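You operate a simulated robot arm through the tools that you are given. There is no shell and no other tool. Be economical: measure what you need, move in short steps, check, and stop when the job is done.

You are at the controls of a simulated robot arm. One attempt, no reset.

TASK
Slide the label drawer's divider to the blue mark and lay both labels close beside it, door side.
Fine: the drawer ends shut. Where these are worked on the way, their far stop is far enough and under half their travel is too little: label drawer.
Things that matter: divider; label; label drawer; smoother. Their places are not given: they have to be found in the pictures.

The check looks at the end state, three seconds after you hand in, the way a careful person would. Anything else that was tipped, shoved, dropped, spilled or broken makes it a failure.

THE ROBOT
A 7-joint arm with a two-finger parallel gripper, fixed in place. Base frame: the origin is at the foot of the arm, x ahead of it, y to its left, z up. Readings come in cm, degrees, newtons and seconds.
With the tool pointing down near the work surface it reaches from about 30 to 70 cm from the base axis. Its first joint turns from -66.0 to 66.0 degrees. Payload 1.57 kg.
The tool frame sits at the grasp point between the pads (the TCP): z along the fingers, y along the line on which they close. The tips reach 3 cm beyond it. The gripper opens to 11 cm. The fingers are 2.4 cm wide and 1.2 cm thick; the gripper's body (4.8 by 11.2 cm) begins 7.8 cm behind the TCP.
Orientation is that of the tool frame in the base frame, as a unit quaternion [w, x, y, z]. With the fingers straight down and closing along the base's y, the tool's x points along the base's -x, its y along +y and its z along -z.

THE INTERFACE
- The arm moves only by the tool drive_tool. Its argument "deltas" is a list of rows, each a list of 7 numbers: the shift along the tool's x, y, z in units of 50 mm (1.0 is 50 mm), then the turn, a rotation vector about the tool's x, y, z in units of 4 degrees (1.0 is 4 degrees), then the closure in counts, from 0 (fully open) to 255 (shut). In form: [[dx, dy, dz, ax, ay, az, grip], ...]. A call has 1 to 8 rows; each row shifts and turns the commanded pose from where the row before left it, along the tool's axes as they then stand. A call with a number of a shift or a turn outside -1 to 1 is refused whole. Rows are played at 5 a second. More than 5 cm and 8.6 degrees between two rows, or a gripper value outside its range, and nothing of the call is played. A pose out of reach is approached as far as the arm can. The call stops where the force on the tool passes 40 N (or 10 N more than at its start, if that is more) or the arm is blocked; 0.2 s more then pass. Each finger travels about 10.8 cm/s and halts on what it meets, pressing with about 34 N; the grip force reading is that of the motor and also rises with nothing between the fingers. The clock runs only during rows and for 0.2 s after the last one: add rows that do not move to give the fingers time. It gives the time, the measured TCP pose, the force on the tool (base axes), the opening and the grip force at its end, in the units of the frame above (readings bear some noise), with the torque about the TCP (base axes, N m) and any sound that the robot's microphone picked up.
- Cameras (640 x 400 px; columns grow to the right, rows downward): "scene" is fixed at [16.07, -38.75, 140.63]; the picture's right is [0.80, -0.60, 0.00], its down [-0.33, -0.43, -0.84] and it looks along [0.51, 0.67, -0.55] (base axes); focal length 360 px, centre (320, 200). "wrist" rides on the gripper at [7, 1.6, -14.1] in the tool frame; the picture's right is [-0.23, 0.97, 0.00], its down [-0.86, -0.20, -0.48] and it looks along [-0.47, -0.11, 0.88] (tool axes); focal length 222 px, centre (320, 200).
- grab_frame(camera): a new picture of that camera. It takes no simulated time.
- locate(camera, pixels): for up to 12 pixels [column, row] of the newest picture of that camera ("zoom" is the newest enlarged one), the place [x, y, z] in the base frame of the surface seen there, good to about 0.2 cm. It takes no simulated time.
- close_up(camera, box): a new picture of the part [left, top, right, bottom] of that camera's present view, enlarged. It takes no simulated time.
- close_job(): hands the job in; it is judged then, once.

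Keep the steps short. Do not move on a guess: measure, check each grasp and each placing, and mend mistakes. In all there are 80 turns and 54 pictures (those below and enlarged ones count). Leave the gripper open and the arm clear of the work at the hand-in unless told otherwise, and finish with a single line.

The tools are called after "Call:" as a command line: name --pt "numbers of a row" for each row, then --argument value for the rest, lists and objects as JSON in quotes. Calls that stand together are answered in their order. drive_tool: Moves the arm, as the interface text tells. Its arguments: {"type":"object","properties":{"deltas":{"type":"array","items":{"type":"array","items":{"type":"number"}}}},"required":["deltas"]} The other tools are called the same way: grab_frame (camera) takes a picture; locate (camera, pixels) gives the place of the surface under pixels of a picture; close_up (camera, box) takes an enlarged picture of a part of a camera's view; close_job () hands the job in.

At the start:

```text
clock: 0.0
tool_pos: [38.62, 19.12, 108.82]
ee_rot: [0.0, 0.0, 1.0, 0.001]
force: [0.1, 0.0, -0.3]
wrist_torque: [0.0, 0.03, -0.01]
width: 10.98
gripper_force: 0.1
```

scene: 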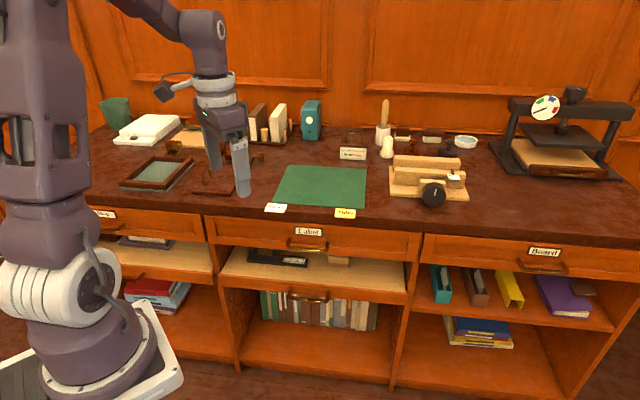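
wrist: 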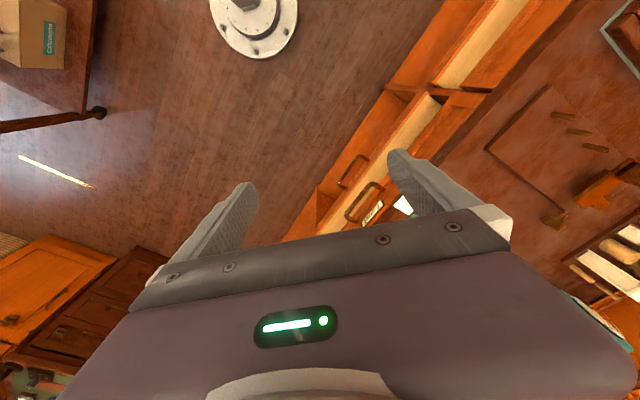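

I see a bench with three drawers; the Label drawer is at about (308,235) in the scene. I'll enlarge that area and the bench top.

Call:
close_up --camera "scene" --box '[200, 180, 430, 324]'

Call:
close_up --camera "scene" --box '[90, 90, 330, 240]'

Call:
locate --camera "scene" --pixels '[[275, 208], [345, 213], [308, 231], [308, 247], [207, 218], [420, 237], [320, 190], [310, 260], [308, 295]]'

```text
2.78 times, centred on (315, 252) of scene
```

zoom: 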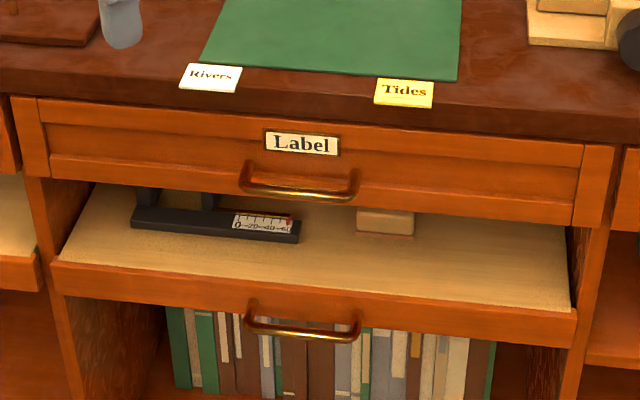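

```text
2.67 times, centred on (210, 165) of scene
```

zoom: 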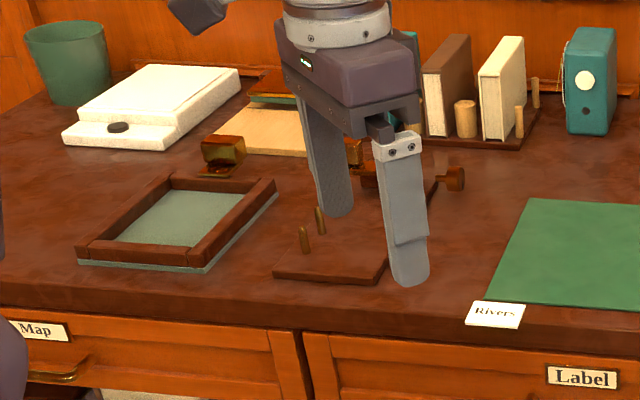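

```text
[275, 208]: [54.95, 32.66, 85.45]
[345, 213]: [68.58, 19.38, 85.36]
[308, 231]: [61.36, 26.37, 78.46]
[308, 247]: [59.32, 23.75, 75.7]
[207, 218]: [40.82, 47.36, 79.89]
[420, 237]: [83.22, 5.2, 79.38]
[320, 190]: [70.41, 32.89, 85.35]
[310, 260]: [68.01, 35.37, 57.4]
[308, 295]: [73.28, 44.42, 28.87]
```

The bench runs diagonally, with its front facing the robot. I'll enlarge the handle and the two labels for measuring.

Call:
close_up --camera "scene" --box '[255, 196, 367, 266]'

```text
5.71 times, centred on (311, 231) of scene
```

zoom: 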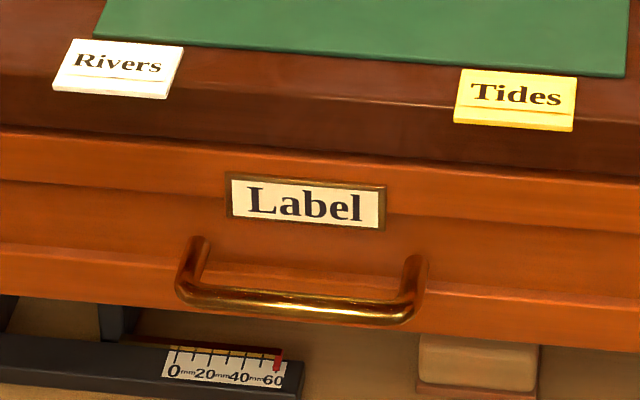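

Call:
locate --camera "zoom" --pixels '[[71, 40], [182, 47], [165, 95], [55, 88], [463, 72], [576, 78], [571, 127], [456, 118], [193, 245], [190, 290], [300, 305], [410, 318]]'

Call:
locate --camera "zoom" --pixels '[[300, 298], [300, 312], [300, 335], [300, 110], [300, 140], [300, 165], [300, 240], [300, 265], [415, 262], [420, 295], [180, 290], [300, 90]]'

```text
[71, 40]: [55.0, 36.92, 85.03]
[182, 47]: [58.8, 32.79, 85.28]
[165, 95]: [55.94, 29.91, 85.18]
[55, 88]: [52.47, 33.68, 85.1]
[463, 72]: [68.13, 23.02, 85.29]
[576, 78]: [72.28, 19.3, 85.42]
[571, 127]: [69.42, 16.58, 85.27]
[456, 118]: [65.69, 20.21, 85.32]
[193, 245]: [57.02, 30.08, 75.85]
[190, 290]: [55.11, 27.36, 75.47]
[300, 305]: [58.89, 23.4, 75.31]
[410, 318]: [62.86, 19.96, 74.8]
```

```text
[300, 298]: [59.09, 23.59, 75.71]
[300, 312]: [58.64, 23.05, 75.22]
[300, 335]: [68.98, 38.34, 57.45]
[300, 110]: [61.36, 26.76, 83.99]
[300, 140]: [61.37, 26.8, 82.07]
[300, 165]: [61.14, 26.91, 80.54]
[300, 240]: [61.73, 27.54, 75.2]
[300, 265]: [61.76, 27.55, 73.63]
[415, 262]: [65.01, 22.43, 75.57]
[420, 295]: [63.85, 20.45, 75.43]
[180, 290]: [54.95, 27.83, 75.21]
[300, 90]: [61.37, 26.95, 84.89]
```

The cards are about 5.2 x 4 cm and hang about 1.5 cm over the bench edge. The handle bar sits about 4 cm in front of the drawer face at z≈75.2. I'll yaw the tool 45° to square it to the bench, then tilt it 30° for the handle.

Call:
drive_tool --pt "0 0 0 0 0 0.9375 0" --pt "0 0 0 0 0 0.9375 0" --pt "0 0 0 0 0 0.9375 0" --pt "0 0 0 0 0 0.9375 0" --pt "0 0 0 0 0 0.9375 0" --pt "0 0 0 0 0 0.9375 0" --pt "0 0 0 0 0 0.9375 0" --pt "0 0 0 0 0 0.9375 0"

Call:
drive_tool --pt "0 0 0 0 0 0.9375 60" --pt "0 0 0 0 0 0.9375 120" --pt "0 0 0 0 0 0.9375 190" --pt "0 0 0 0 0 0.9375 190" --pt "0 0 0 -0.9375 0 0 190" --pt "0 0 0 -0.9375 0 0 190" --pt "0 0 0 -0.9375 0 0 190" --pt "0 0 0 -0.9375 0 0 190"

Call:
drive_tool --pt "0 0 0 -0.9375 0 0 190" --pt "0 0 0 -0.9375 0 0 190" --pt "0 0 0 -0.9375 0 0 190" --pt "0 0 0 -0.9375 0 0 190" --pt "0 0 0 0 0 0 190"

Call:
grab_frame --camera "wrist"

```text
clock: 1.8
tool_pos: [38.53, 19.14, 108.8]
ee_rot: [0.0, 0.259, 0.966, 0.0]
force: [0.3, 1.1, 0.3]
wrist_torque: [0.0, -0.01, 0.01]
width: 11.03
gripper_force: 0.0
```

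```text
clock: 3.6
tool_pos: [38.64, 19.1, 108.85]
ee_rot: [0.051, 0.379, 0.916, 0.121]
force: [0.3, -0.7, -1.0]
wrist_torque: [0.01, 0.02, 0.0]
width: 2.79
gripper_force: 0.0
```

```text
clock: 4.8
tool_pos: [38.59, 19.08, 108.81]
ee_rot: [0.098, 0.37, 0.892, 0.24]
force: [0.2, -0.7, -0.6]
wrist_torque: [-0.01, 0.02, 0.02]
width: 2.8
gripper_force: 0.1
```

```text
48 pictures are left
```

wrist: 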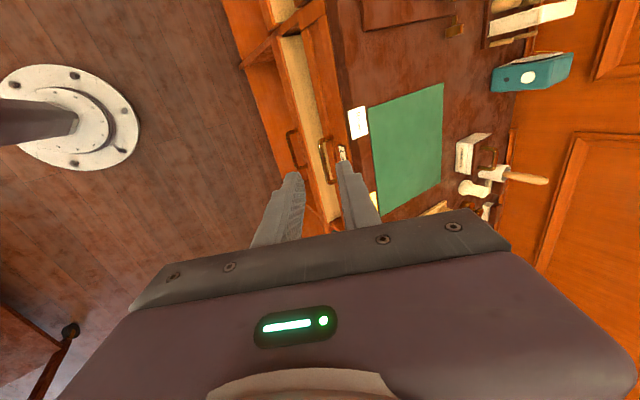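

The wrist view agrees with the measurements and shows the handle at about (325,160). I'll move to a pre-grasp pose 8 cm back from the handle along the tool axis.

Call:
drive_tool --pt "-0.32 -0.0466 0.811 0 0 0 190" --pt "-0.32 -0.0466 0.811 0 0 0 190" --pt "-0.32 -0.0466 0.811 0 0 0 190" --pt "-0.32 -0.0466 0.811 0 0 0 190" --pt "-0.32 -0.0466 0.811 0 0 0 190" --pt "-0.32 -0.0466 0.811 0 0 0 190" --pt "-0.32 -0.0466 0.811 0 0 0 190" --pt "0 0 0 0 0 0 190"

Call:
grab_frame --camera "wrist"

```text
clock: 6.6
tool_pos: [55.81, 20.3, 83.52]
ee_rot: [0.099, 0.369, 0.893, 0.239]
force: [0.2, 0.1, -0.5]
wrist_torque: [0.05, 0.0, 0.02]
width: 2.82
gripper_force: 0.1
```

```text
47 pictures are left
```

wrist: 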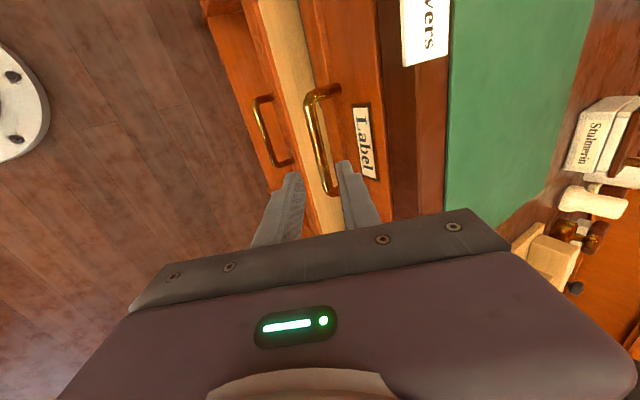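

Call:
locate --camera "wrist" --pixels '[[313, 130], [320, 160], [326, 185], [335, 88], [368, 140], [265, 135]]'

```text
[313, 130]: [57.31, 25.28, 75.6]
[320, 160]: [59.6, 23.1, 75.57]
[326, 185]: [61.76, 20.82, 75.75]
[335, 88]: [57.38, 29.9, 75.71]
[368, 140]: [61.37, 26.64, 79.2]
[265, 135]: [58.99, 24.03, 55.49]
```

The bar is at v≈58.4, z≈75.2, lined up between the fingers. I'll advance 8 cm and close.

Call:
drive_tool --pt "0 0 0.4 0 0 0 190" --pt "0 0 0.4 0 0 0 190" --pt "0 0 0.4 0 0 0 190" --pt "0 0 0.4 0 0 0 190" --pt "0 0 0 0 0 0 190" --pt "0 0 0 0 0 0 245" --pt "0 0 0 0 0 0 245"

```text
clock: 8.2
tool_pos: [58.6, 23.12, 76.55]
ee_rot: [0.099, 0.369, 0.893, 0.24]
force: [1.7, 1.0, 9.8]
wrist_torque: [-0.21, -0.37, 0.62]
width: 1.3
gripper_force: 29.3
```

The grip is holding the bar (1.3 cm wide). I'll pull along -v, 15 cm first.

Call:
drive_tool --pt "0 -0.217 -0.125 0 0 0 245" --pt "0 -0.433 -0.25 0 0 0 245" --pt "0 -0.433 -0.25 0 0 0 245" --pt "0 -0.433 -0.25 0 0 0 245" --pt "0 -0.433 -0.25 0 0 0 245" --pt "0 -0.433 -0.25 0 0 0 245" --pt "0 -0.217 -0.125 0 0 0 245"

Call:
grab_frame --camera "scene"

```text
clock: 9.8
tool_pos: [47.96, 12.58, 76.48]
ee_rot: [0.1, 0.37, 0.892, 0.239]
force: [4.8, -3.1, 22.7]
wrist_torque: [-0.16, -0.46, 0.59]
width: 1.25
gripper_force: 30.1
```

```text
46 pictures are left
```

scene: 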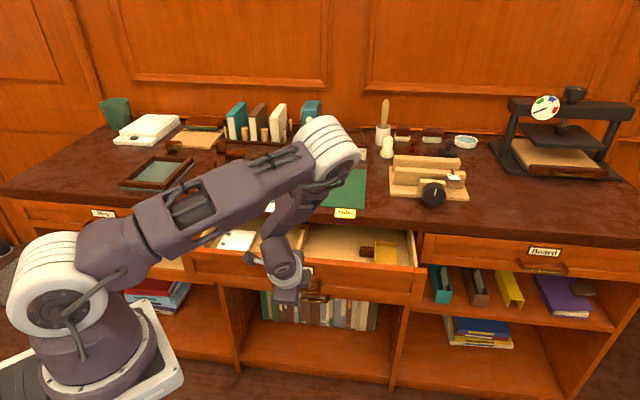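

The drawer is out about 15 cm. I'll keep pulling, more slowly, towards its stop, and ease the downward load slightly.

Call:
drive_tool --pt "0 -0.12 -0.135 0 0 0 245" --pt "0 -0.26 -0.15 0 0 0 245" --pt "0 -0.26 -0.15 0 0 0 245" --pt "0 -0.26 -0.15 0 0 0 245" --pt "0 -0.26 -0.15 0 0 0 245" --pt "0 -0.26 -0.15 0 0 0 245"

```text
clock: 11.2
tool_pos: [41.94, 6.63, 76.81]
ee_rot: [0.097, 0.369, 0.893, 0.239]
force: [-1.1, 1.5, -16.4]
wrist_torque: [-0.5, -0.2, 0.45]
width: 1.28
gripper_force: 29.8
```

Call:
drive_tool --pt "0 -0.16 -0.065 0 0 0 245" --pt "0 -0.173 -0.1 0 0 0 245" --pt "0 -0.173 -0.1 0 0 0 245" --pt "0 0 0 0 0 0 245"

Call:
grab_frame --camera "wrist"

```text
clock: 12.2
tool_pos: [39.91, 4.55, 76.7]
ee_rot: [0.1, 0.369, 0.893, 0.239]
force: [1.7, 0.0, 28.3]
wrist_torque: [-0.09, -0.55, 0.58]
width: 1.29
gripper_force: 29.7
```

```text
45 pictures are left
```

wrist: 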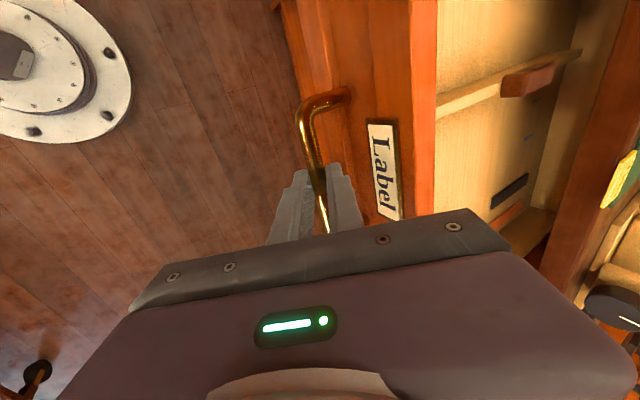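

The drawer is out about 26 cm. I can see a divider running front to back with a red grip, and coloured marks. I'll release, back off along the tool axis, and look.

Call:
drive_tool --pt "0 0 0 0 0 0 190" --pt "0 0 0 0 0 0 190" --pt "0 0 -0.4 0 0 0 190" --pt "0 0 -0.6 0 0 0 190" --pt "0 0 -0.8 0 0 0 190" --pt "0 0 -0.8 0 0 0 190" --pt "0 0 -0.6 0 0 0 190" --pt "0 0 0 0 0 0 190"

Call:
grab_frame --camera "wrist"

Call:
grab_frame --camera "scene"

```text
clock: 14.0
tool_pos: [37.02, -1.62, 90.41]
ee_rot: [0.097, 0.369, 0.893, 0.239]
force: [-0.3, 0.4, 0.3]
wrist_torque: [0.03, 0.03, 0.03]
width: 2.82
gripper_force: 0.0
out of reach, approached as far as the arm can: row 6, 7
```

```text
44 pictures are left
```

wrist: 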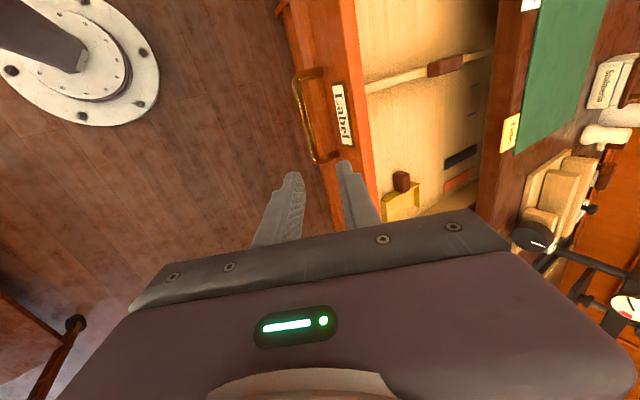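

```text
43 pictures are left
```

scene: 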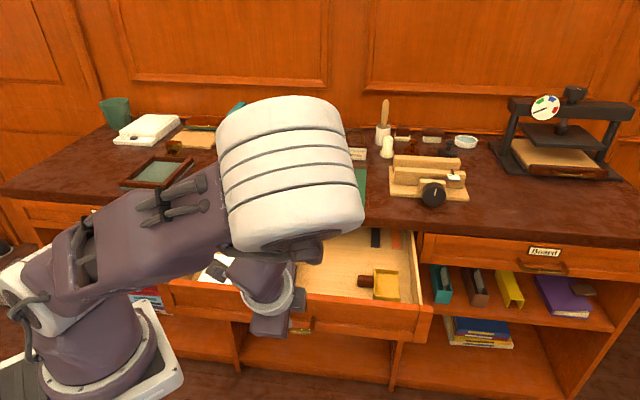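

The arm blocks the scene view. I'll remove the tilt and move the hand up and left so that the drawer is visible.

Call:
drive_tool --pt "0 0 0 0.9375 0 0 190" --pt "0 0 0 0.9375 0 0 190" --pt "0 0 0 0.9375 0 0 190" --pt "0 0 0 0.9375 0 0 190" --pt "0 0 0 0.9375 0 0 190" --pt "0 0 0 0.9375 0 0 190" --pt "0 0 0 0.9375 0 0 190" --pt "0 0 0 0.9375 0 0 190"

Call:
drive_tool --pt "0.5 0.7 -0.6 0 0 0 190" --pt "0.5 0.7 -0.6 0 0 0 190" --pt "0.5 0.7 -0.6 0 0 0 190" --pt "0.5 0.7 -0.6 0 0 0 190" --pt "0.5 0.7 -0.6 0 0 0 190" --pt "0 0 0 0 0 0 190"

Call:
grab_frame --camera "scene"

Call:
grab_frame --camera "wrist"

```text
clock: 15.8
tool_pos: [36.81, -1.52, 90.34]
ee_rot: [0.001, 0.382, 0.924, 0.0]
force: [0.9, 1.0, -0.4]
wrist_torque: [0.01, 0.0, -0.02]
width: 2.8
gripper_force: 0.1
```

```text
refused: row 1 steps farther than a row can; nothing moved
```

```text
42 pictures are left
```

scene: 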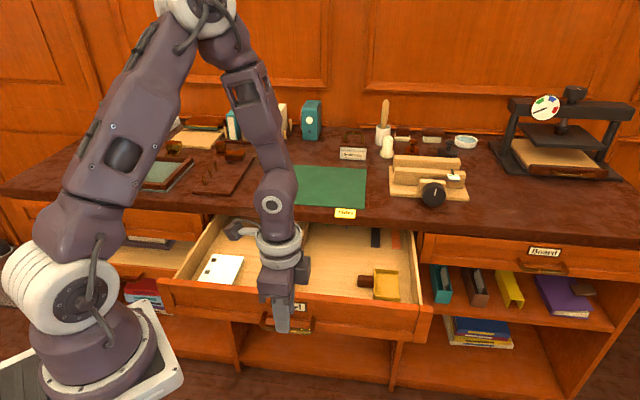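

```text
41 pictures are left
```

wrist: 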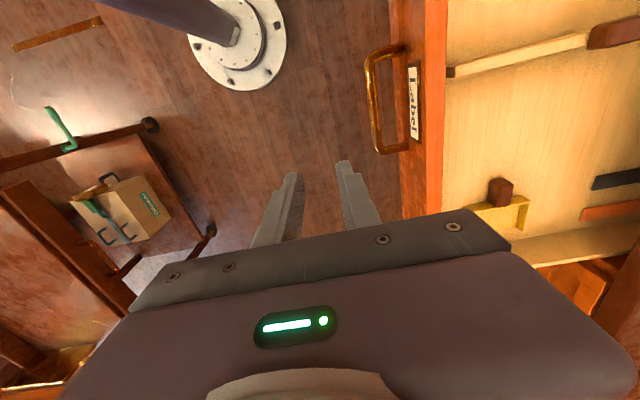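

Call:
drive_tool --pt "0.3 0.3 -0.7 0 0 0 190" --pt "0.5 0.5 -0.5 0 0 0 190" --pt "0.5 0.5 -0.5 0 0 0 190" --pt "0.5 0.5 -0.5 0 0 0 190" --pt "0.6 0.5 -0.2 0 0 0 190" --pt "0.8 0.4 0 0 0 0 190" --pt "0.8 0.4 0 0 0 0 190" --pt "0 0 0 0 0 0 190"

Call:
grab_frame --camera "wrist"

Call:
close_up --camera "scene" --box '[150, 180, 450, 350]'

```text
clock: 17.6
tool_pos: [33.68, 23.65, 102.35]
ee_rot: [0.0, 0.382, 0.924, -0.001]
force: [-0.7, -1.0, -0.2]
wrist_torque: [0.0, 0.01, 0.0]
width: 2.79
gripper_force: 0.0
```

```text
40 pictures are left
```

wrist: 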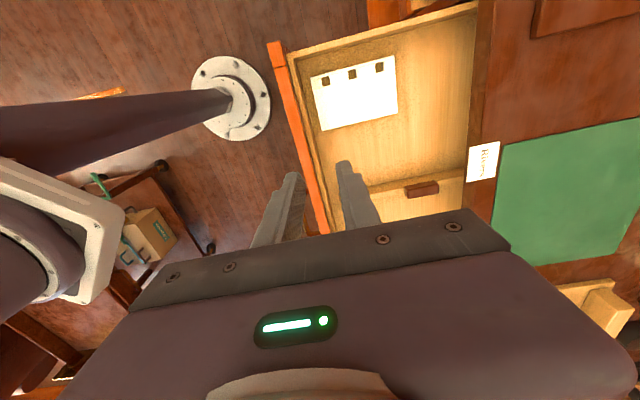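

```text
2.13 times, centred on (300, 265) of scene
```

zoom: 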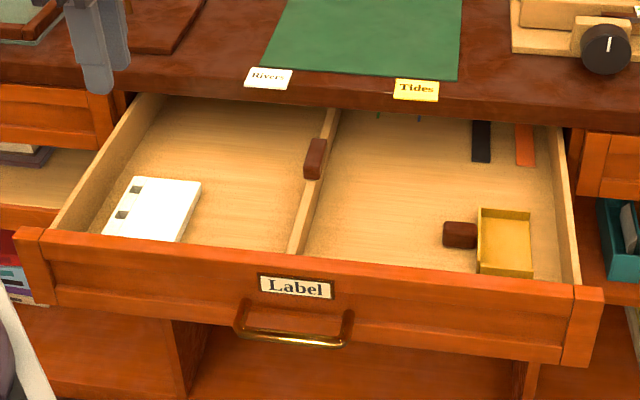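

The divider's brown grip is at about (287,254) in the scene. On the right there is a yellow tray with a brown grip, plus coloured marks. I'll enlarge the marks and the right half.

Call:
close_up --camera "scene" --box '[280, 222, 430, 318]'

Call:
locate --camera "zoom" --pixels '[[410, 55], [515, 50], [240, 30], [60, 60], [85, 20], [335, 190], [440, 150], [545, 150], [545, 225], [430, 220], [490, 190], [600, 160]]'

```text
4.17 times, centred on (355, 270) of scene
```

zoom: 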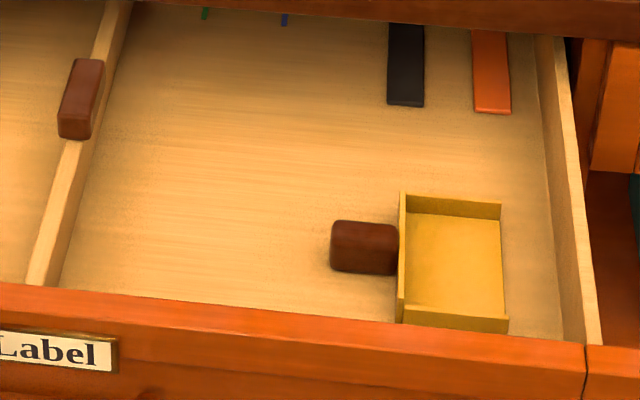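

```text
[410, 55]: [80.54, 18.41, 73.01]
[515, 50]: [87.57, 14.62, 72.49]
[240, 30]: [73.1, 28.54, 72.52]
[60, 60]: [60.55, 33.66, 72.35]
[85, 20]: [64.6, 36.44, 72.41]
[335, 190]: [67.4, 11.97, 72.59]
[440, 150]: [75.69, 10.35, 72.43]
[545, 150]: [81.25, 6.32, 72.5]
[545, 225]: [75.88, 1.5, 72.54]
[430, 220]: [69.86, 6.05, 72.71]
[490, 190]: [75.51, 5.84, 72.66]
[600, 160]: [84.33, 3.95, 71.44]
```

Call:
locate --camera "zoom" --pixels '[[205, 14], [284, 20], [284, 24], [80, 70], [75, 125], [120, 8], [45, 280], [365, 230], [340, 270], [400, 270], [403, 200], [570, 100]]'

Call:
close_up --camera "scene" --box '[310, 215, 380, 260]'

Call:
close_up --camera "scene" --box '[330, 60, 500, 215]'

```text
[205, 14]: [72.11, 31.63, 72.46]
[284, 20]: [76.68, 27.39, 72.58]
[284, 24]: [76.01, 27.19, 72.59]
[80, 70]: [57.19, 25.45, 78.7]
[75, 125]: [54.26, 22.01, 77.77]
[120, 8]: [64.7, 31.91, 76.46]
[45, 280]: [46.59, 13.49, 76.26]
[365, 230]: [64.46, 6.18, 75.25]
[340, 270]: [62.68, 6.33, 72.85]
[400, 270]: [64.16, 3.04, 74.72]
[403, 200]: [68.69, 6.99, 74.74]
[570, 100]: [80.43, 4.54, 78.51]
```

```text
8.89 times, centred on (345, 238) of scene
```

zoom: 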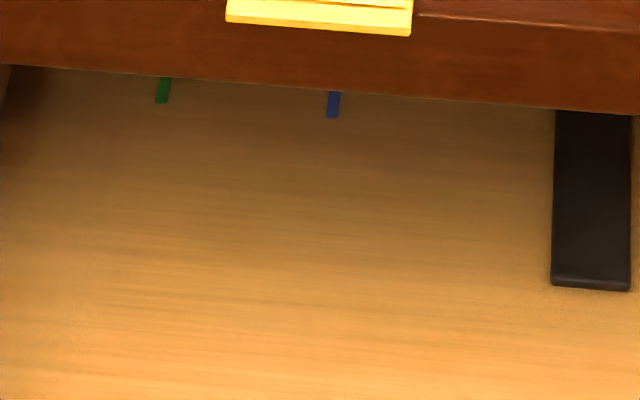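

```text
2.58 times, centred on (415, 138) of scene
```

zoom: 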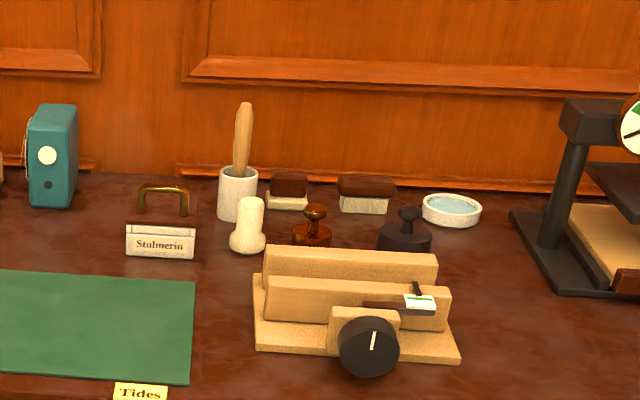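

Call:
close_up --camera "scene" --box '[330, 135, 380, 166]'

Call:
close_up --camera "scene" --box '[0, 0, 180, 280]'

Call:
locate --camera "scene" --pixels '[[353, 154], [30, 40], [30, 170], [90, 60], [200, 40], [500, 40], [620, 40], [5, 245]]'

```text
12.80 times, centred on (355, 150) of scene
```

zoom: 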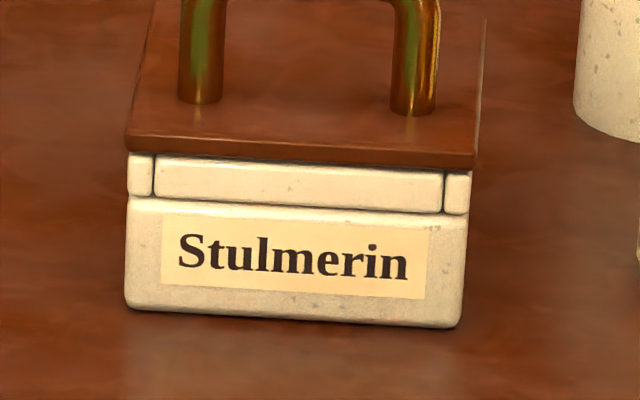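

```text
1.43 times, centred on (90, 140) of scene
```

zoom: 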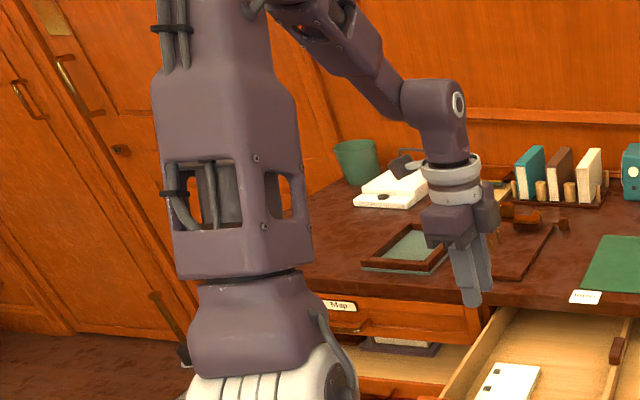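

```text
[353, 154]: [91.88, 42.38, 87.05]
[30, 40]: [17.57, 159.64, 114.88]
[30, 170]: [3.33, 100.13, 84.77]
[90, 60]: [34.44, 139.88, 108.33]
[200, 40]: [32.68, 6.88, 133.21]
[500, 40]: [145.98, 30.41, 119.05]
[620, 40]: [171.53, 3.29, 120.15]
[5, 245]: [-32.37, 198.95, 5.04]
```

At the far left there are large double doors with handles. I'll check those and the right side of the room so the door side is settled.

Call:
close_up --camera "scene" --box '[0, 0, 100, 390]'

Call:
close_up --camera "scene" --box '[540, 0, 640, 390]'

```text
1.03 times, centred on (50, 195) of scene (not enlarged: the box is as wide or as high as the picture)
```

zoom: 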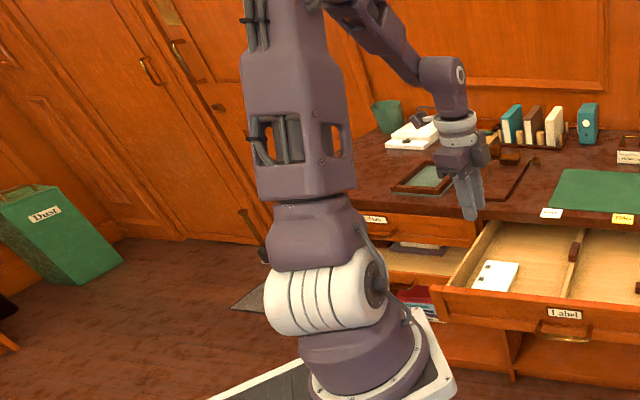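

```text
1.03 times, centred on (590, 195) of scene (not enlarged: the box is as wide or as high as the picture)
```

zoom: 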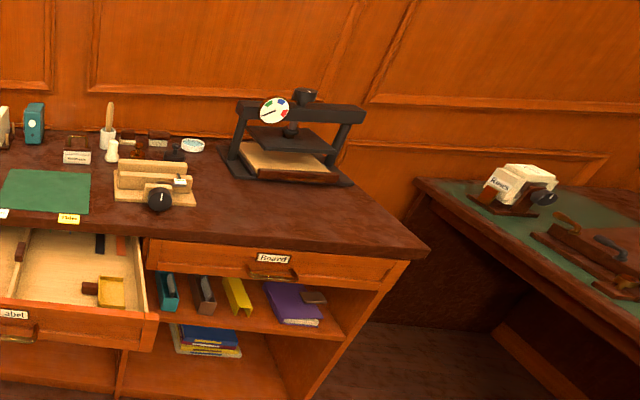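

The doors and the doormat are on the left wall, so the door side is left, which is -u. The blue tick is at u≈34.7, green at u≈28.6, and the divider at u≈23.3. The brown block and tray start at u≈39.8 and must stay clear.

Plan:
1. Take the divider by its grip and slide it a little past blue.
2. Place the labels.
3. Slide the divider back onto blue, close beside the labels.

First I'll yaw the tool -90° so the fingers close along the bench.

Call:
drive_tool --pt "0 0 0 0 0 -0.978 170" --pt "0 0 0 0 0 -0.978 150" --pt "0 0 0 0 0 -0.978 150" --pt "0 0 0 0 0 -0.978 150" --pt "0 0 0 0 0 -0.978 150" --pt "0 0 0 0 0 -0.978 150" --pt "0 0 0 0 0 -0.978 150" --pt "0 0 0 0 0 -0.978 150"

Call:
drive_tool --pt "0 0 0 0 0 -0.978 150" --pt "0 0 0 0 0 -0.978 150" --pt "0 0 0 0 0 -0.978 150" --pt "0 0 0 0 0 -0.978 150" --pt "0 0 0 0 0 -0.978 150" --pt "0 0 0 0 0 -0.978 150" --pt "0 0 0 0 0 -0.978 150" --pt "0 0 0 0 0 -0.978 150"

Call:
drive_tool --pt "0 0 0 0 0 -0.978 150" --pt "0 0 0 0 0 -0.978 150" --pt "0 0 0 0 0 -0.978 150" --pt "0 0 0 0 0 -0.978 150" --pt "0 0 0 0 0 -0.978 150" --pt "0 0 0 0 0 -0.978 150" --pt "0 0 0 0 0 -0.978 150" --pt "0 0 0 0 0 0 150"

```text
clock: 19.4
tool_pos: [33.81, 23.51, 102.47]
ee_rot: [0.0, 0.119, 0.993, 0.0]
force: [-0.6, -0.8, 1.4]
wrist_torque: [0.02, 0.0, 0.02]
width: 4.53
gripper_force: 0.0
```

```text
clock: 21.2
tool_pos: [33.76, 23.55, 102.41]
ee_rot: [0.0, -0.152, 0.988, -0.001]
force: [-0.4, -0.1, -0.3]
wrist_torque: [-0.03, 0.0, 0.01]
width: 4.52
gripper_force: 0.0
```

```text
clock: 23.0
tool_pos: [33.86, 23.45, 102.42]
ee_rot: [0.0, -0.383, 0.924, 0.0]
force: [0.4, -0.3, 0.6]
wrist_torque: [0.02, -0.02, 0.04]
width: 4.54
gripper_force: 0.0
```

Call:
drive_tool --pt "-0.527 -0.521 0.48 0 0 0 150" --pt "-0.527 -0.521 0.48 0 0 0 150" --pt "-0.527 -0.521 0.48 0 0 0 150" --pt "-0.527 -0.521 0.48 0 0 0 150" --pt "-0.527 -0.521 0.48 0 0 0 150" --pt "-0.527 -0.521 0.48 0 0 0 150" --pt "0 0 0 0 0 0 150"

Call:
grab_frame --camera "wrist"

```text
clock: 24.6
tool_pos: [56.03, 23.76, 87.73]
ee_rot: [0.0, -0.381, 0.925, -0.001]
force: [-0.4, -0.6, 0.4]
wrist_torque: [-0.01, 0.01, -0.03]
width: 4.51
gripper_force: 0.1
```

```text
31 pictures are left
```

wrist: 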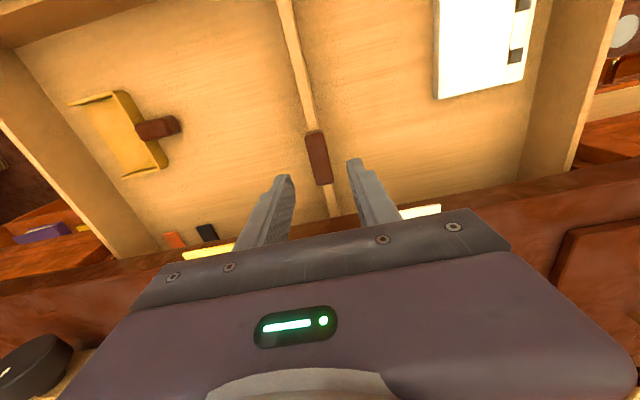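

Call:
locate --camera "wrist" --pixels '[[311, 134], [323, 134], [317, 150], [318, 182], [330, 182], [303, 90], [297, 90], [309, 90], [285, 10], [330, 205], [155, 128], [180, 128]]'

```text
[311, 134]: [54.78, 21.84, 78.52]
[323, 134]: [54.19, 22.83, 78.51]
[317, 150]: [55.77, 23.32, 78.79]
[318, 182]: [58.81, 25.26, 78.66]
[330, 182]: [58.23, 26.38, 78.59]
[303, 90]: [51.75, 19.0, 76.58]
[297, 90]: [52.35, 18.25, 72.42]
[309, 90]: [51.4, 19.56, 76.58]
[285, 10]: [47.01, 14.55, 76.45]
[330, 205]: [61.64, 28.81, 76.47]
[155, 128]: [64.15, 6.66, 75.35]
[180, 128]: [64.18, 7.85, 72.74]
```

The grip block is centred at u≈22.95, v≈57, top z≈78.7, and the tool is right above it. I'll lower 7.9 cm and close.

Call:
drive_tool --pt "-0.03 -0.012 0.5 0 0 0 150" --pt "-0.03 -0.012 0.5 0 0 0 150" --pt "0 0 0.4 0 0 0 150" --pt "0 0 0.18 0 0 0 150" --pt "0 0 0 0 0 0 150" --pt "0 0 0 0 0 0 240" --pt "0 0 0 0 0 0 240"

```text
clock: 26.2
tool_pos: [56.25, 23.8, 80.02]
ee_rot: [0.001, -0.382, 0.924, 0.0]
force: [3.9, -2.0, -3.8]
wrist_torque: [0.13, -0.3, 0.06]
width: 2.13
gripper_force: 34.5
```

The grip is held (2.13 cm). I'll slide it right along +u, about 6 cm first.

Call:
drive_tool --pt "0 -0.15 0 0 0 0 240" --pt "0 -0.3 0 0 0 0 240" --pt "0 -0.3 0 0 0 0 240" --pt "0 -0.3 0 0 0 0 240" --pt "0 -0.15 0 0 0 0 240"

Call:
grab_frame --camera "scene"

```text
clock: 27.4
tool_pos: [60.38, 19.56, 79.9]
ee_rot: [0.0, -0.382, 0.924, 0.0]
force: [0.5, 0.6, -5.3]
wrist_torque: [0.04, 0.01, 0.15]
width: 2.15
gripper_force: 34.7
```

```text
30 pictures are left
```

scene: 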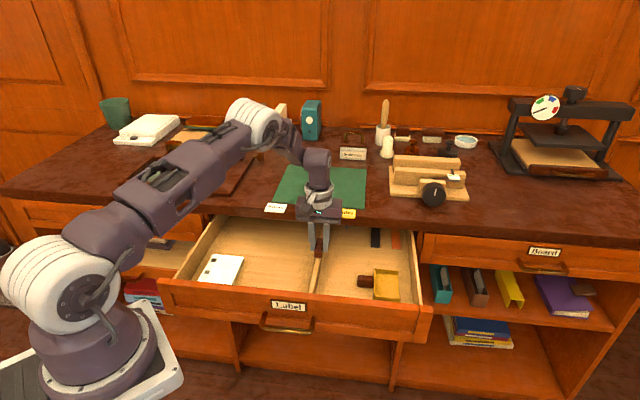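

It slides easily; the tool is at u≈28.9. I'll continue to u≈36.8, which still leaves about 2.3 cm to the brown block.

Call:
drive_tool --pt "0 -0.194 0 0 0 0 240" --pt "0 -0.3 0 0 0 0 240" --pt "0 -0.3 0 0 0 0 240" --pt "0 -0.3 0 0 0 0 240" --pt "0 -0.3 0 0 0 0 240" --pt "0 -0.194 0 0 0 0 240" --pt "0 0 0 0 0 0 240"

Call:
close_up --camera "scene" --box '[280, 222, 430, 318]'

```text
clock: 28.9
tool_pos: [65.7, 14.81, 79.92]
ee_rot: [-0.005, -0.383, 0.924, 0.009]
force: [-5.3, 5.9, 4.4]
wrist_torque: [-0.56, 0.11, -0.28]
width: 2.14
gripper_force: 34.4
stopped in row 7: the force on the tool passed its limit at 43 N (the readings are from after the stop); the commanded pose is now the measured one
```

```text
4.17 times, centred on (355, 270) of scene
```

zoom: 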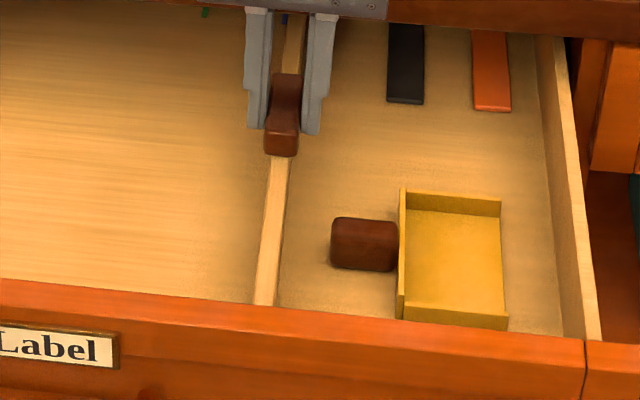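

It stopped at u≈36.0 with a short force peak, probably the divider's end stop. The tray and brown block are unmoved. I'll open and rise, then measure.

Call:
drive_tool --pt "0 0 0 0 0 0 170" --pt "0 0 0 0 0 0 150" --pt "0 0 -0.4 0 0 0 150" --pt "0 0 -0.6 0 0 0 150" --pt "0 0 -0.8 0 0 0 150" --pt "0 0 -0.8 0 0 0 150" --pt "0 0 0 0 0 0 150"

Call:
close_up --camera "scene" --box '[280, 222, 430, 318]'

Call:
grab_frame --camera "wrist"

```text
clock: 30.5
tool_pos: [66.03, 14.15, 92.96]
ee_rot: [-0.004, -0.383, 0.924, 0.008]
force: [0.0, 0.3, -0.3]
wrist_torque: [0.02, 0.03, 0.0]
width: 4.53
gripper_force: 0.1
```

```text
4.17 times, centred on (355, 270) of scene
```

zoom: 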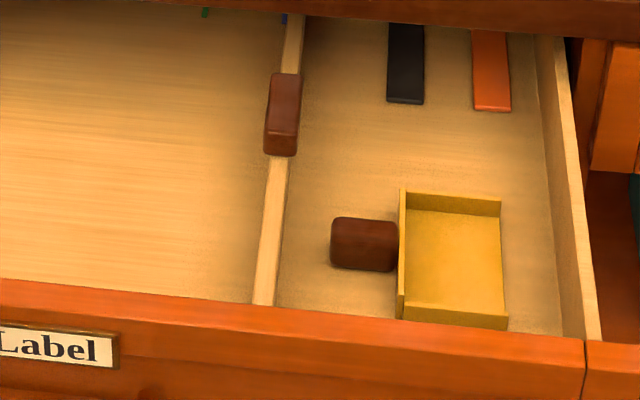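

```text
27 pictures are left
```

wrist: 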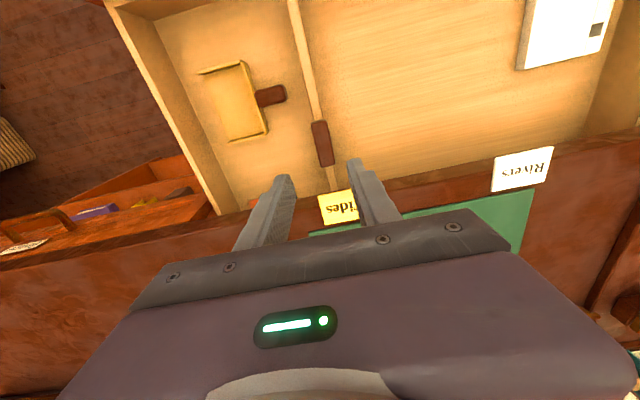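

Call:
locate --camera "zoom" --pixels '[[272, 200], [277, 180], [262, 300], [293, 40], [285, 20], [284, 17], [205, 12], [334, 265], [290, 82], [276, 145], [20, 280], [100, 285]]'

Call:
locate --camera "wrist" --pixels '[[305, 70], [293, 5], [318, 125], [323, 160], [357, 195], [322, 208], [550, 148], [547, 180], [492, 190], [497, 158], [286, 92], [360, 216]]'

```text
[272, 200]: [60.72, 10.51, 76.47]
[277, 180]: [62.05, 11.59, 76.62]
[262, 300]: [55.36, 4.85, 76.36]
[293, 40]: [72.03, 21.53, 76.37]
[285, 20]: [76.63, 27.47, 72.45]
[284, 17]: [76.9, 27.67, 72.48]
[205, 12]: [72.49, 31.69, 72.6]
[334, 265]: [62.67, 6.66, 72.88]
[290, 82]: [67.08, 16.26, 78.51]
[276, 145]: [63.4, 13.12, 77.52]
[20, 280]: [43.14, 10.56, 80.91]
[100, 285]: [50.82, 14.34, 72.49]
```

```text
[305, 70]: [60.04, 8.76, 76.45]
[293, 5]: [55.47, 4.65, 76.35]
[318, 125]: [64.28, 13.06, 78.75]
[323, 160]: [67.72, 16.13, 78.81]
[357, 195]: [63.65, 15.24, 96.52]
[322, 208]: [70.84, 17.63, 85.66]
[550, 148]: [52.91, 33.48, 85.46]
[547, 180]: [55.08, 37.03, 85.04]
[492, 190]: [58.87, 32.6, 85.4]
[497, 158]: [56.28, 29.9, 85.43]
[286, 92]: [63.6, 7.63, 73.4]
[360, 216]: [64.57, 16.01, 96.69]
```

The divider sits at u≈35.9, about 1.1 cm past blue, which leaves room for a finger. The label Tides is centred at u≈34.75 with its front edge at v≈60.75. I'll correct the 1° tilt and move above its overhanging part with the fingers opened to 7.5 cm.

Call:
drive_tool --pt "0 0 0 0.255 0 0 81" --pt "-0.4 0.193 0 0 0 0 81" --pt "-0.4 0.193 0 0 0 0 81" --pt "0 0 0.4 0 0 0 81" --pt "0 0 0 0 0 0 81"

Call:
grab_frame --camera "wrist"

```text
clock: 31.7
tool_pos: [67.11, 17.5, 91.01]
ee_rot: [0.001, -0.384, 0.923, -0.002]
force: [1.0, 0.4, 0.0]
wrist_torque: [0.03, 0.0, -0.03]
width: 7.46
gripper_force: 0.0
out of reach, approached as far as the arm can: row 3
```

```text
26 pictures are left
```

wrist: 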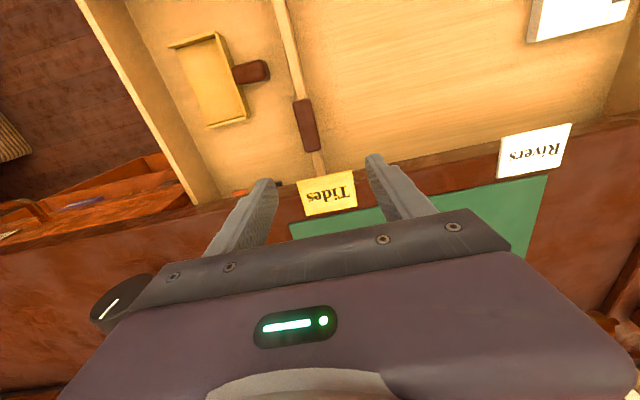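

Call:
locate --camera "wrist" --pixels '[[299, 184], [352, 173], [355, 205], [306, 213], [326, 198], [503, 140], [569, 127], [562, 163], [500, 175], [326, 178]]'

Call:
drive_tool --pt "0 0 0.3 0 0 0 81" --pt "-0.1 0.05 0.2 0 0 0 81" --pt "-0.1 0 0 0 0 0 81" --pt "0 0 0 0 0 0 81"

```text
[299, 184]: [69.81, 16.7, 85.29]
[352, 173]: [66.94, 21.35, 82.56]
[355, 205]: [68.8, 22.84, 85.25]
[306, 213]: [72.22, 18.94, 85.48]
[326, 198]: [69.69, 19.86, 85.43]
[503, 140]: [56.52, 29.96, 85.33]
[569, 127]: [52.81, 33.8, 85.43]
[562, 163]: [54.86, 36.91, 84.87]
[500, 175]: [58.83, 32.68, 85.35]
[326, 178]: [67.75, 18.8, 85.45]
```

```text
clock: 32.7
tool_pos: [67.24, 18.18, 88.89]
ee_rot: [0.001, -0.384, 0.923, -0.001]
force: [-0.6, -0.7, -0.7]
wrist_torque: [-0.01, 0.0, 0.03]
width: 7.51
gripper_force: 0.1
out of reach, approached as far as the arm can: row 2
```

The tool is at u=34.7, v=60.4, z=88.9, at the edge of its reach but still gaining as it goes down. I'll lower the rest and inch forward.

Call:
drive_tool --pt "0 0 0.2 0 0 0 81" --pt "-0.06 0.0 0.04 0 0 0 81" --pt "-0.04 0 0 0 0 0 81" --pt "0 0 0 0 0 0 81"

Call:
grab_frame --camera "scene"

```text
clock: 33.7
tool_pos: [67.17, 18.56, 87.59]
ee_rot: [0.0, -0.383, 0.924, -0.001]
force: [-0.6, -0.4, 0.0]
wrist_torque: [-0.01, 0.01, 0.0]
width: 7.49
gripper_force: 0.0
out of reach, approached as far as the arm can: row 3
```

```text
25 pictures are left
```

scene: 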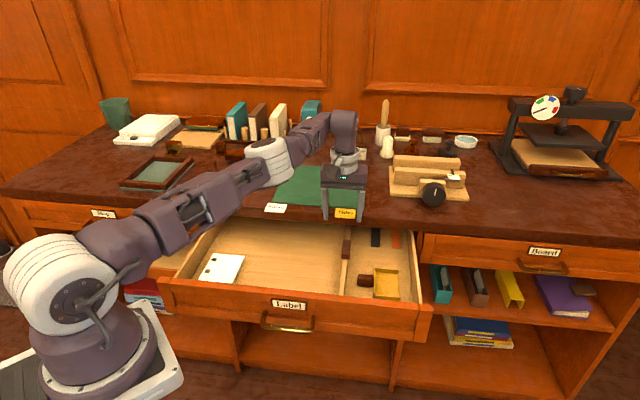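

The fingers straddle the label's overhanging part at v 59.4–61.8, tips at z≈84.6. I'll close.

Call:
drive_tool --pt "0 0 0 0 0 0 110" --pt "0 0 0 0 0 0 130" --pt "0 0 0 0 0 0 150" --pt "0 0 0 0 0 0 170" --pt "0 0 0 0 0 0 170"

Call:
close_up --camera "scene" --box '[300, 180, 390, 236]'

```text
clock: 34.9
tool_pos: [67.15, 18.51, 87.66]
ee_rot: [-0.001, -0.384, 0.923, -0.001]
force: [0.0, 0.2, -0.4]
wrist_torque: [0.0, 0.02, 0.01]
width: 5.18
gripper_force: 34.3
```

```text
7.11 times, centred on (345, 208) of scene
```

zoom: 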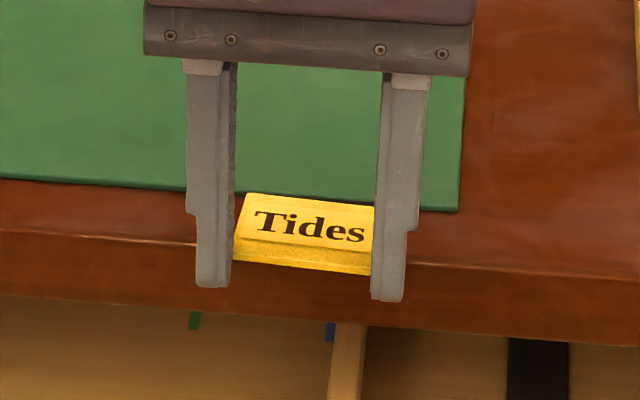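

The label is held with the full width between the pads (5.18 cm). I'll lift it, bring it back over the drawer in front of the divider's grip block (v=51.5, u=31), and check before lowering.

Call:
drive_tool --pt "0.02 0 -0.1 0 0 0 170" --pt "0.1 0 -0.2 0 0 0 170" --pt "0.3 0.08 -0.1 0 0 0 170" --pt "0.4 0.2 0 0 0 0 170" --pt "0.5 0.2 0 0 0 0 170" --pt "0.5 0.2 0 0 0 0 170" --pt "0 0 0 0 0 0 170"

Call:
grab_frame --camera "wrist"

```text
clock: 36.5
tool_pos: [58.16, 14.29, 89.5]
ee_rot: [0.0, -0.383, 0.924, 0.0]
force: [0.2, -0.3, 0.3]
wrist_torque: [0.03, 0.0, -0.03]
width: 5.2
gripper_force: 34.0
```

```text
23 pictures are left
```

wrist: 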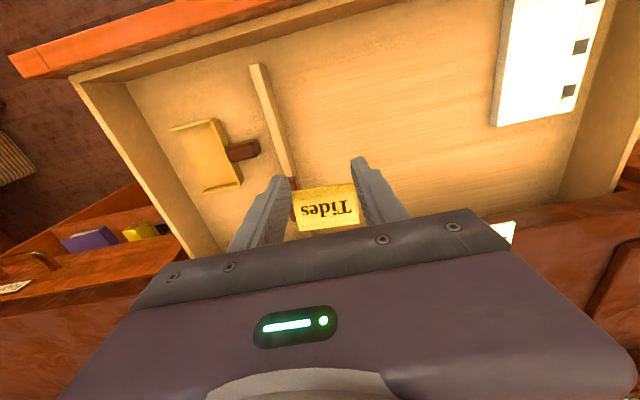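

The label hangs level. u=31.0, v=51.2. I'll lower 12.5 cm and check the clearances.

Call:
drive_tool --pt "0 0 0.6 0 0 0 170" --pt "0 0 0.7 0 0 0 170" --pt "0 0 0.7 0 0 0 170" --pt "0 0 0.5 0 0 0 170" --pt "0 0 0 0 0 0 170"

Call:
close_up --camera "scene" --box '[280, 222, 430, 318]'

```text
clock: 37.7
tool_pos: [58.2, 14.58, 77.19]
ee_rot: [-0.001, -0.384, 0.924, -0.002]
force: [0.2, 0.1, 1.0]
wrist_torque: [0.0, -0.02, 0.03]
width: 5.14
gripper_force: 33.8
```

```text
4.17 times, centred on (355, 270) of scene
```

zoom: 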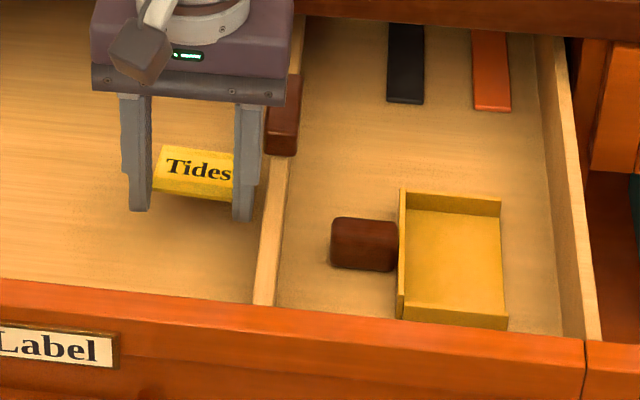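

Clear of the divider. I'll lower the last 1.5 cm gently, release narrowly, and rise.

Call:
drive_tool --pt "0 -0.02 0.1 0 0 0 170" --pt "0 0 0.1 0 0 0 170" --pt "0 0 0.1 0 0 0 170" --pt "0 0 0 0 0 0 170"

```text
clock: 38.7
tool_pos: [58.38, 14.29, 75.58]
ee_rot: [0.0, -0.383, 0.924, -0.001]
force: [-0.2, -0.2, 0.4]
wrist_torque: [-0.03, 0.0, 0.0]
width: 5.15
gripper_force: 33.7
```

Call:
drive_tool --pt "0 0 0 0 0 0 132" --pt "0 0 0 0 0 0 126" --pt "0 0 0 0 0 0 126" --pt "0 0 -0.2 0 0 0 126" --pt "0 0 -0.6 0 0 0 126" --pt "0 0 -0.8 0 0 0 126" --pt "0 0 -0.8 0 0 0 126"

Call:
grab_frame --camera "wrist"

```text
clock: 40.3
tool_pos: [58.29, 14.29, 87.78]
ee_rot: [0.0, -0.384, 0.923, 0.0]
force: [0.2, 0.2, 0.5]
wrist_torque: [0.01, -0.02, -0.03]
width: 5.57
gripper_force: 0.0
```

```text
21 pictures are left
```

wrist: 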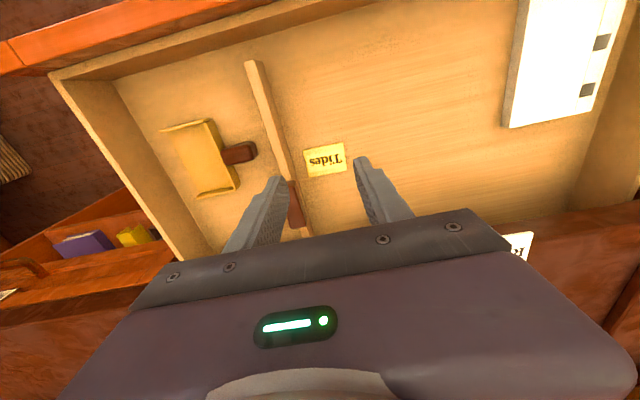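

Tides lies flat beside the divider. Next is Rivers, centred at u≈16.0 with its front edge at v≈61.0. I'll move above it.

Call:
drive_tool --pt "0 0.2 -0.6 0 0 0 81" --pt "-0.3 0.54 0 0 0 0 81" --pt "-0.35 0.57 0 0 0 0 81" --pt "-0.35 0.57 0 0 0 0 81" --pt "-0.35 0.57 0 0 0 0 81" --pt "-0.54 0.57 0 0 0 0 81" --pt "0 0 0 0 0 0 81"

Call:
grab_frame --camera "wrist"

```text
clock: 41.9
tool_pos: [54.52, 31.88, 90.48]
ee_rot: [0.0, -0.383, 0.924, -0.001]
force: [-0.9, 0.3, 0.1]
wrist_torque: [0.0, -0.01, -0.01]
width: 7.48
gripper_force: 0.0
```

```text
20 pictures are left
```

wrist: 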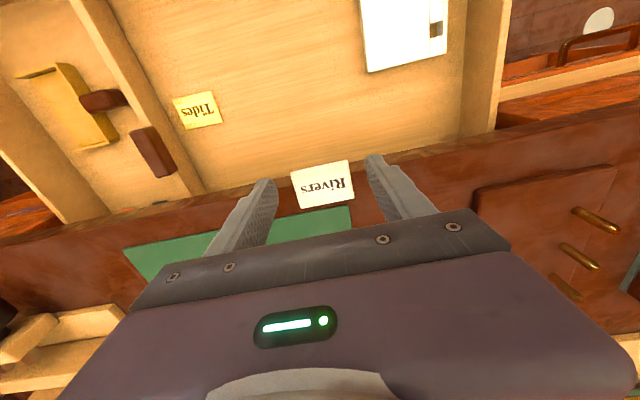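

Call:
locate --camera "wrist" --pixels '[[293, 172], [347, 162], [353, 195], [302, 207], [320, 170], [322, 185]]'

Call:
drive_tool --pt "0.07 0 0.2 0 0 0 81" --pt "0 0 0.2 0 0 0 81" --pt "0 0 0.17 0 0 0 81" --pt "0 0 0 0 0 0 81"

```text
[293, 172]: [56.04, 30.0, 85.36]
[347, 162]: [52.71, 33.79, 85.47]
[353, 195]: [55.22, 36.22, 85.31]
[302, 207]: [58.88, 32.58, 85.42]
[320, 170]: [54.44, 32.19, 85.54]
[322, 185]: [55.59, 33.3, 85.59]
```

```text
clock: 42.9
tool_pos: [54.06, 31.55, 87.66]
ee_rot: [0.0, -0.384, 0.923, -0.001]
force: [-0.2, -0.2, 0.0]
wrist_torque: [-0.01, 0.01, 0.0]
width: 7.5
gripper_force: 0.0
```

Aligned (u=15.9, v=60.5, tips z≈84.7). I'll inch 0.2 cm forward and close.

Call:
drive_tool --pt "-0.03 0 0 0 0 0 90" --pt "0 0 0 0 0 0 110" --pt "0 0 0 0 0 0 130" --pt "0 0 0 0 0 0 150" --pt "0 0 0 0 0 0 170" --pt "0 0 0 0 0 0 170"

Call:
close_up --camera "scene" --box '[230, 180, 320, 236]'

```text
clock: 44.3
tool_pos: [54.16, 31.62, 87.68]
ee_rot: [0.0, -0.383, 0.924, -0.001]
force: [-0.2, 0.7, 1.0]
wrist_torque: [0.01, 0.0, -0.05]
width: 5.16
gripper_force: 33.8
```

```text
7.11 times, centred on (275, 208) of scene
```

zoom: 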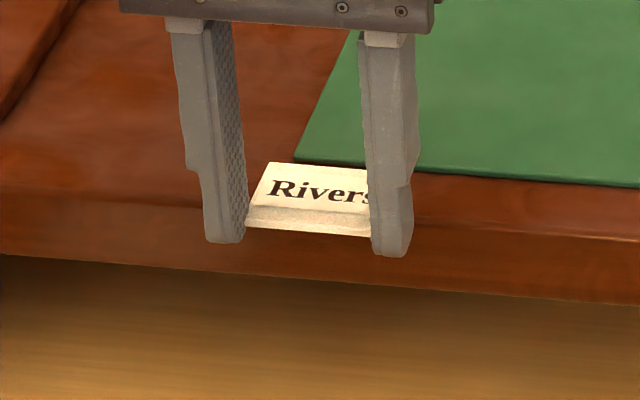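

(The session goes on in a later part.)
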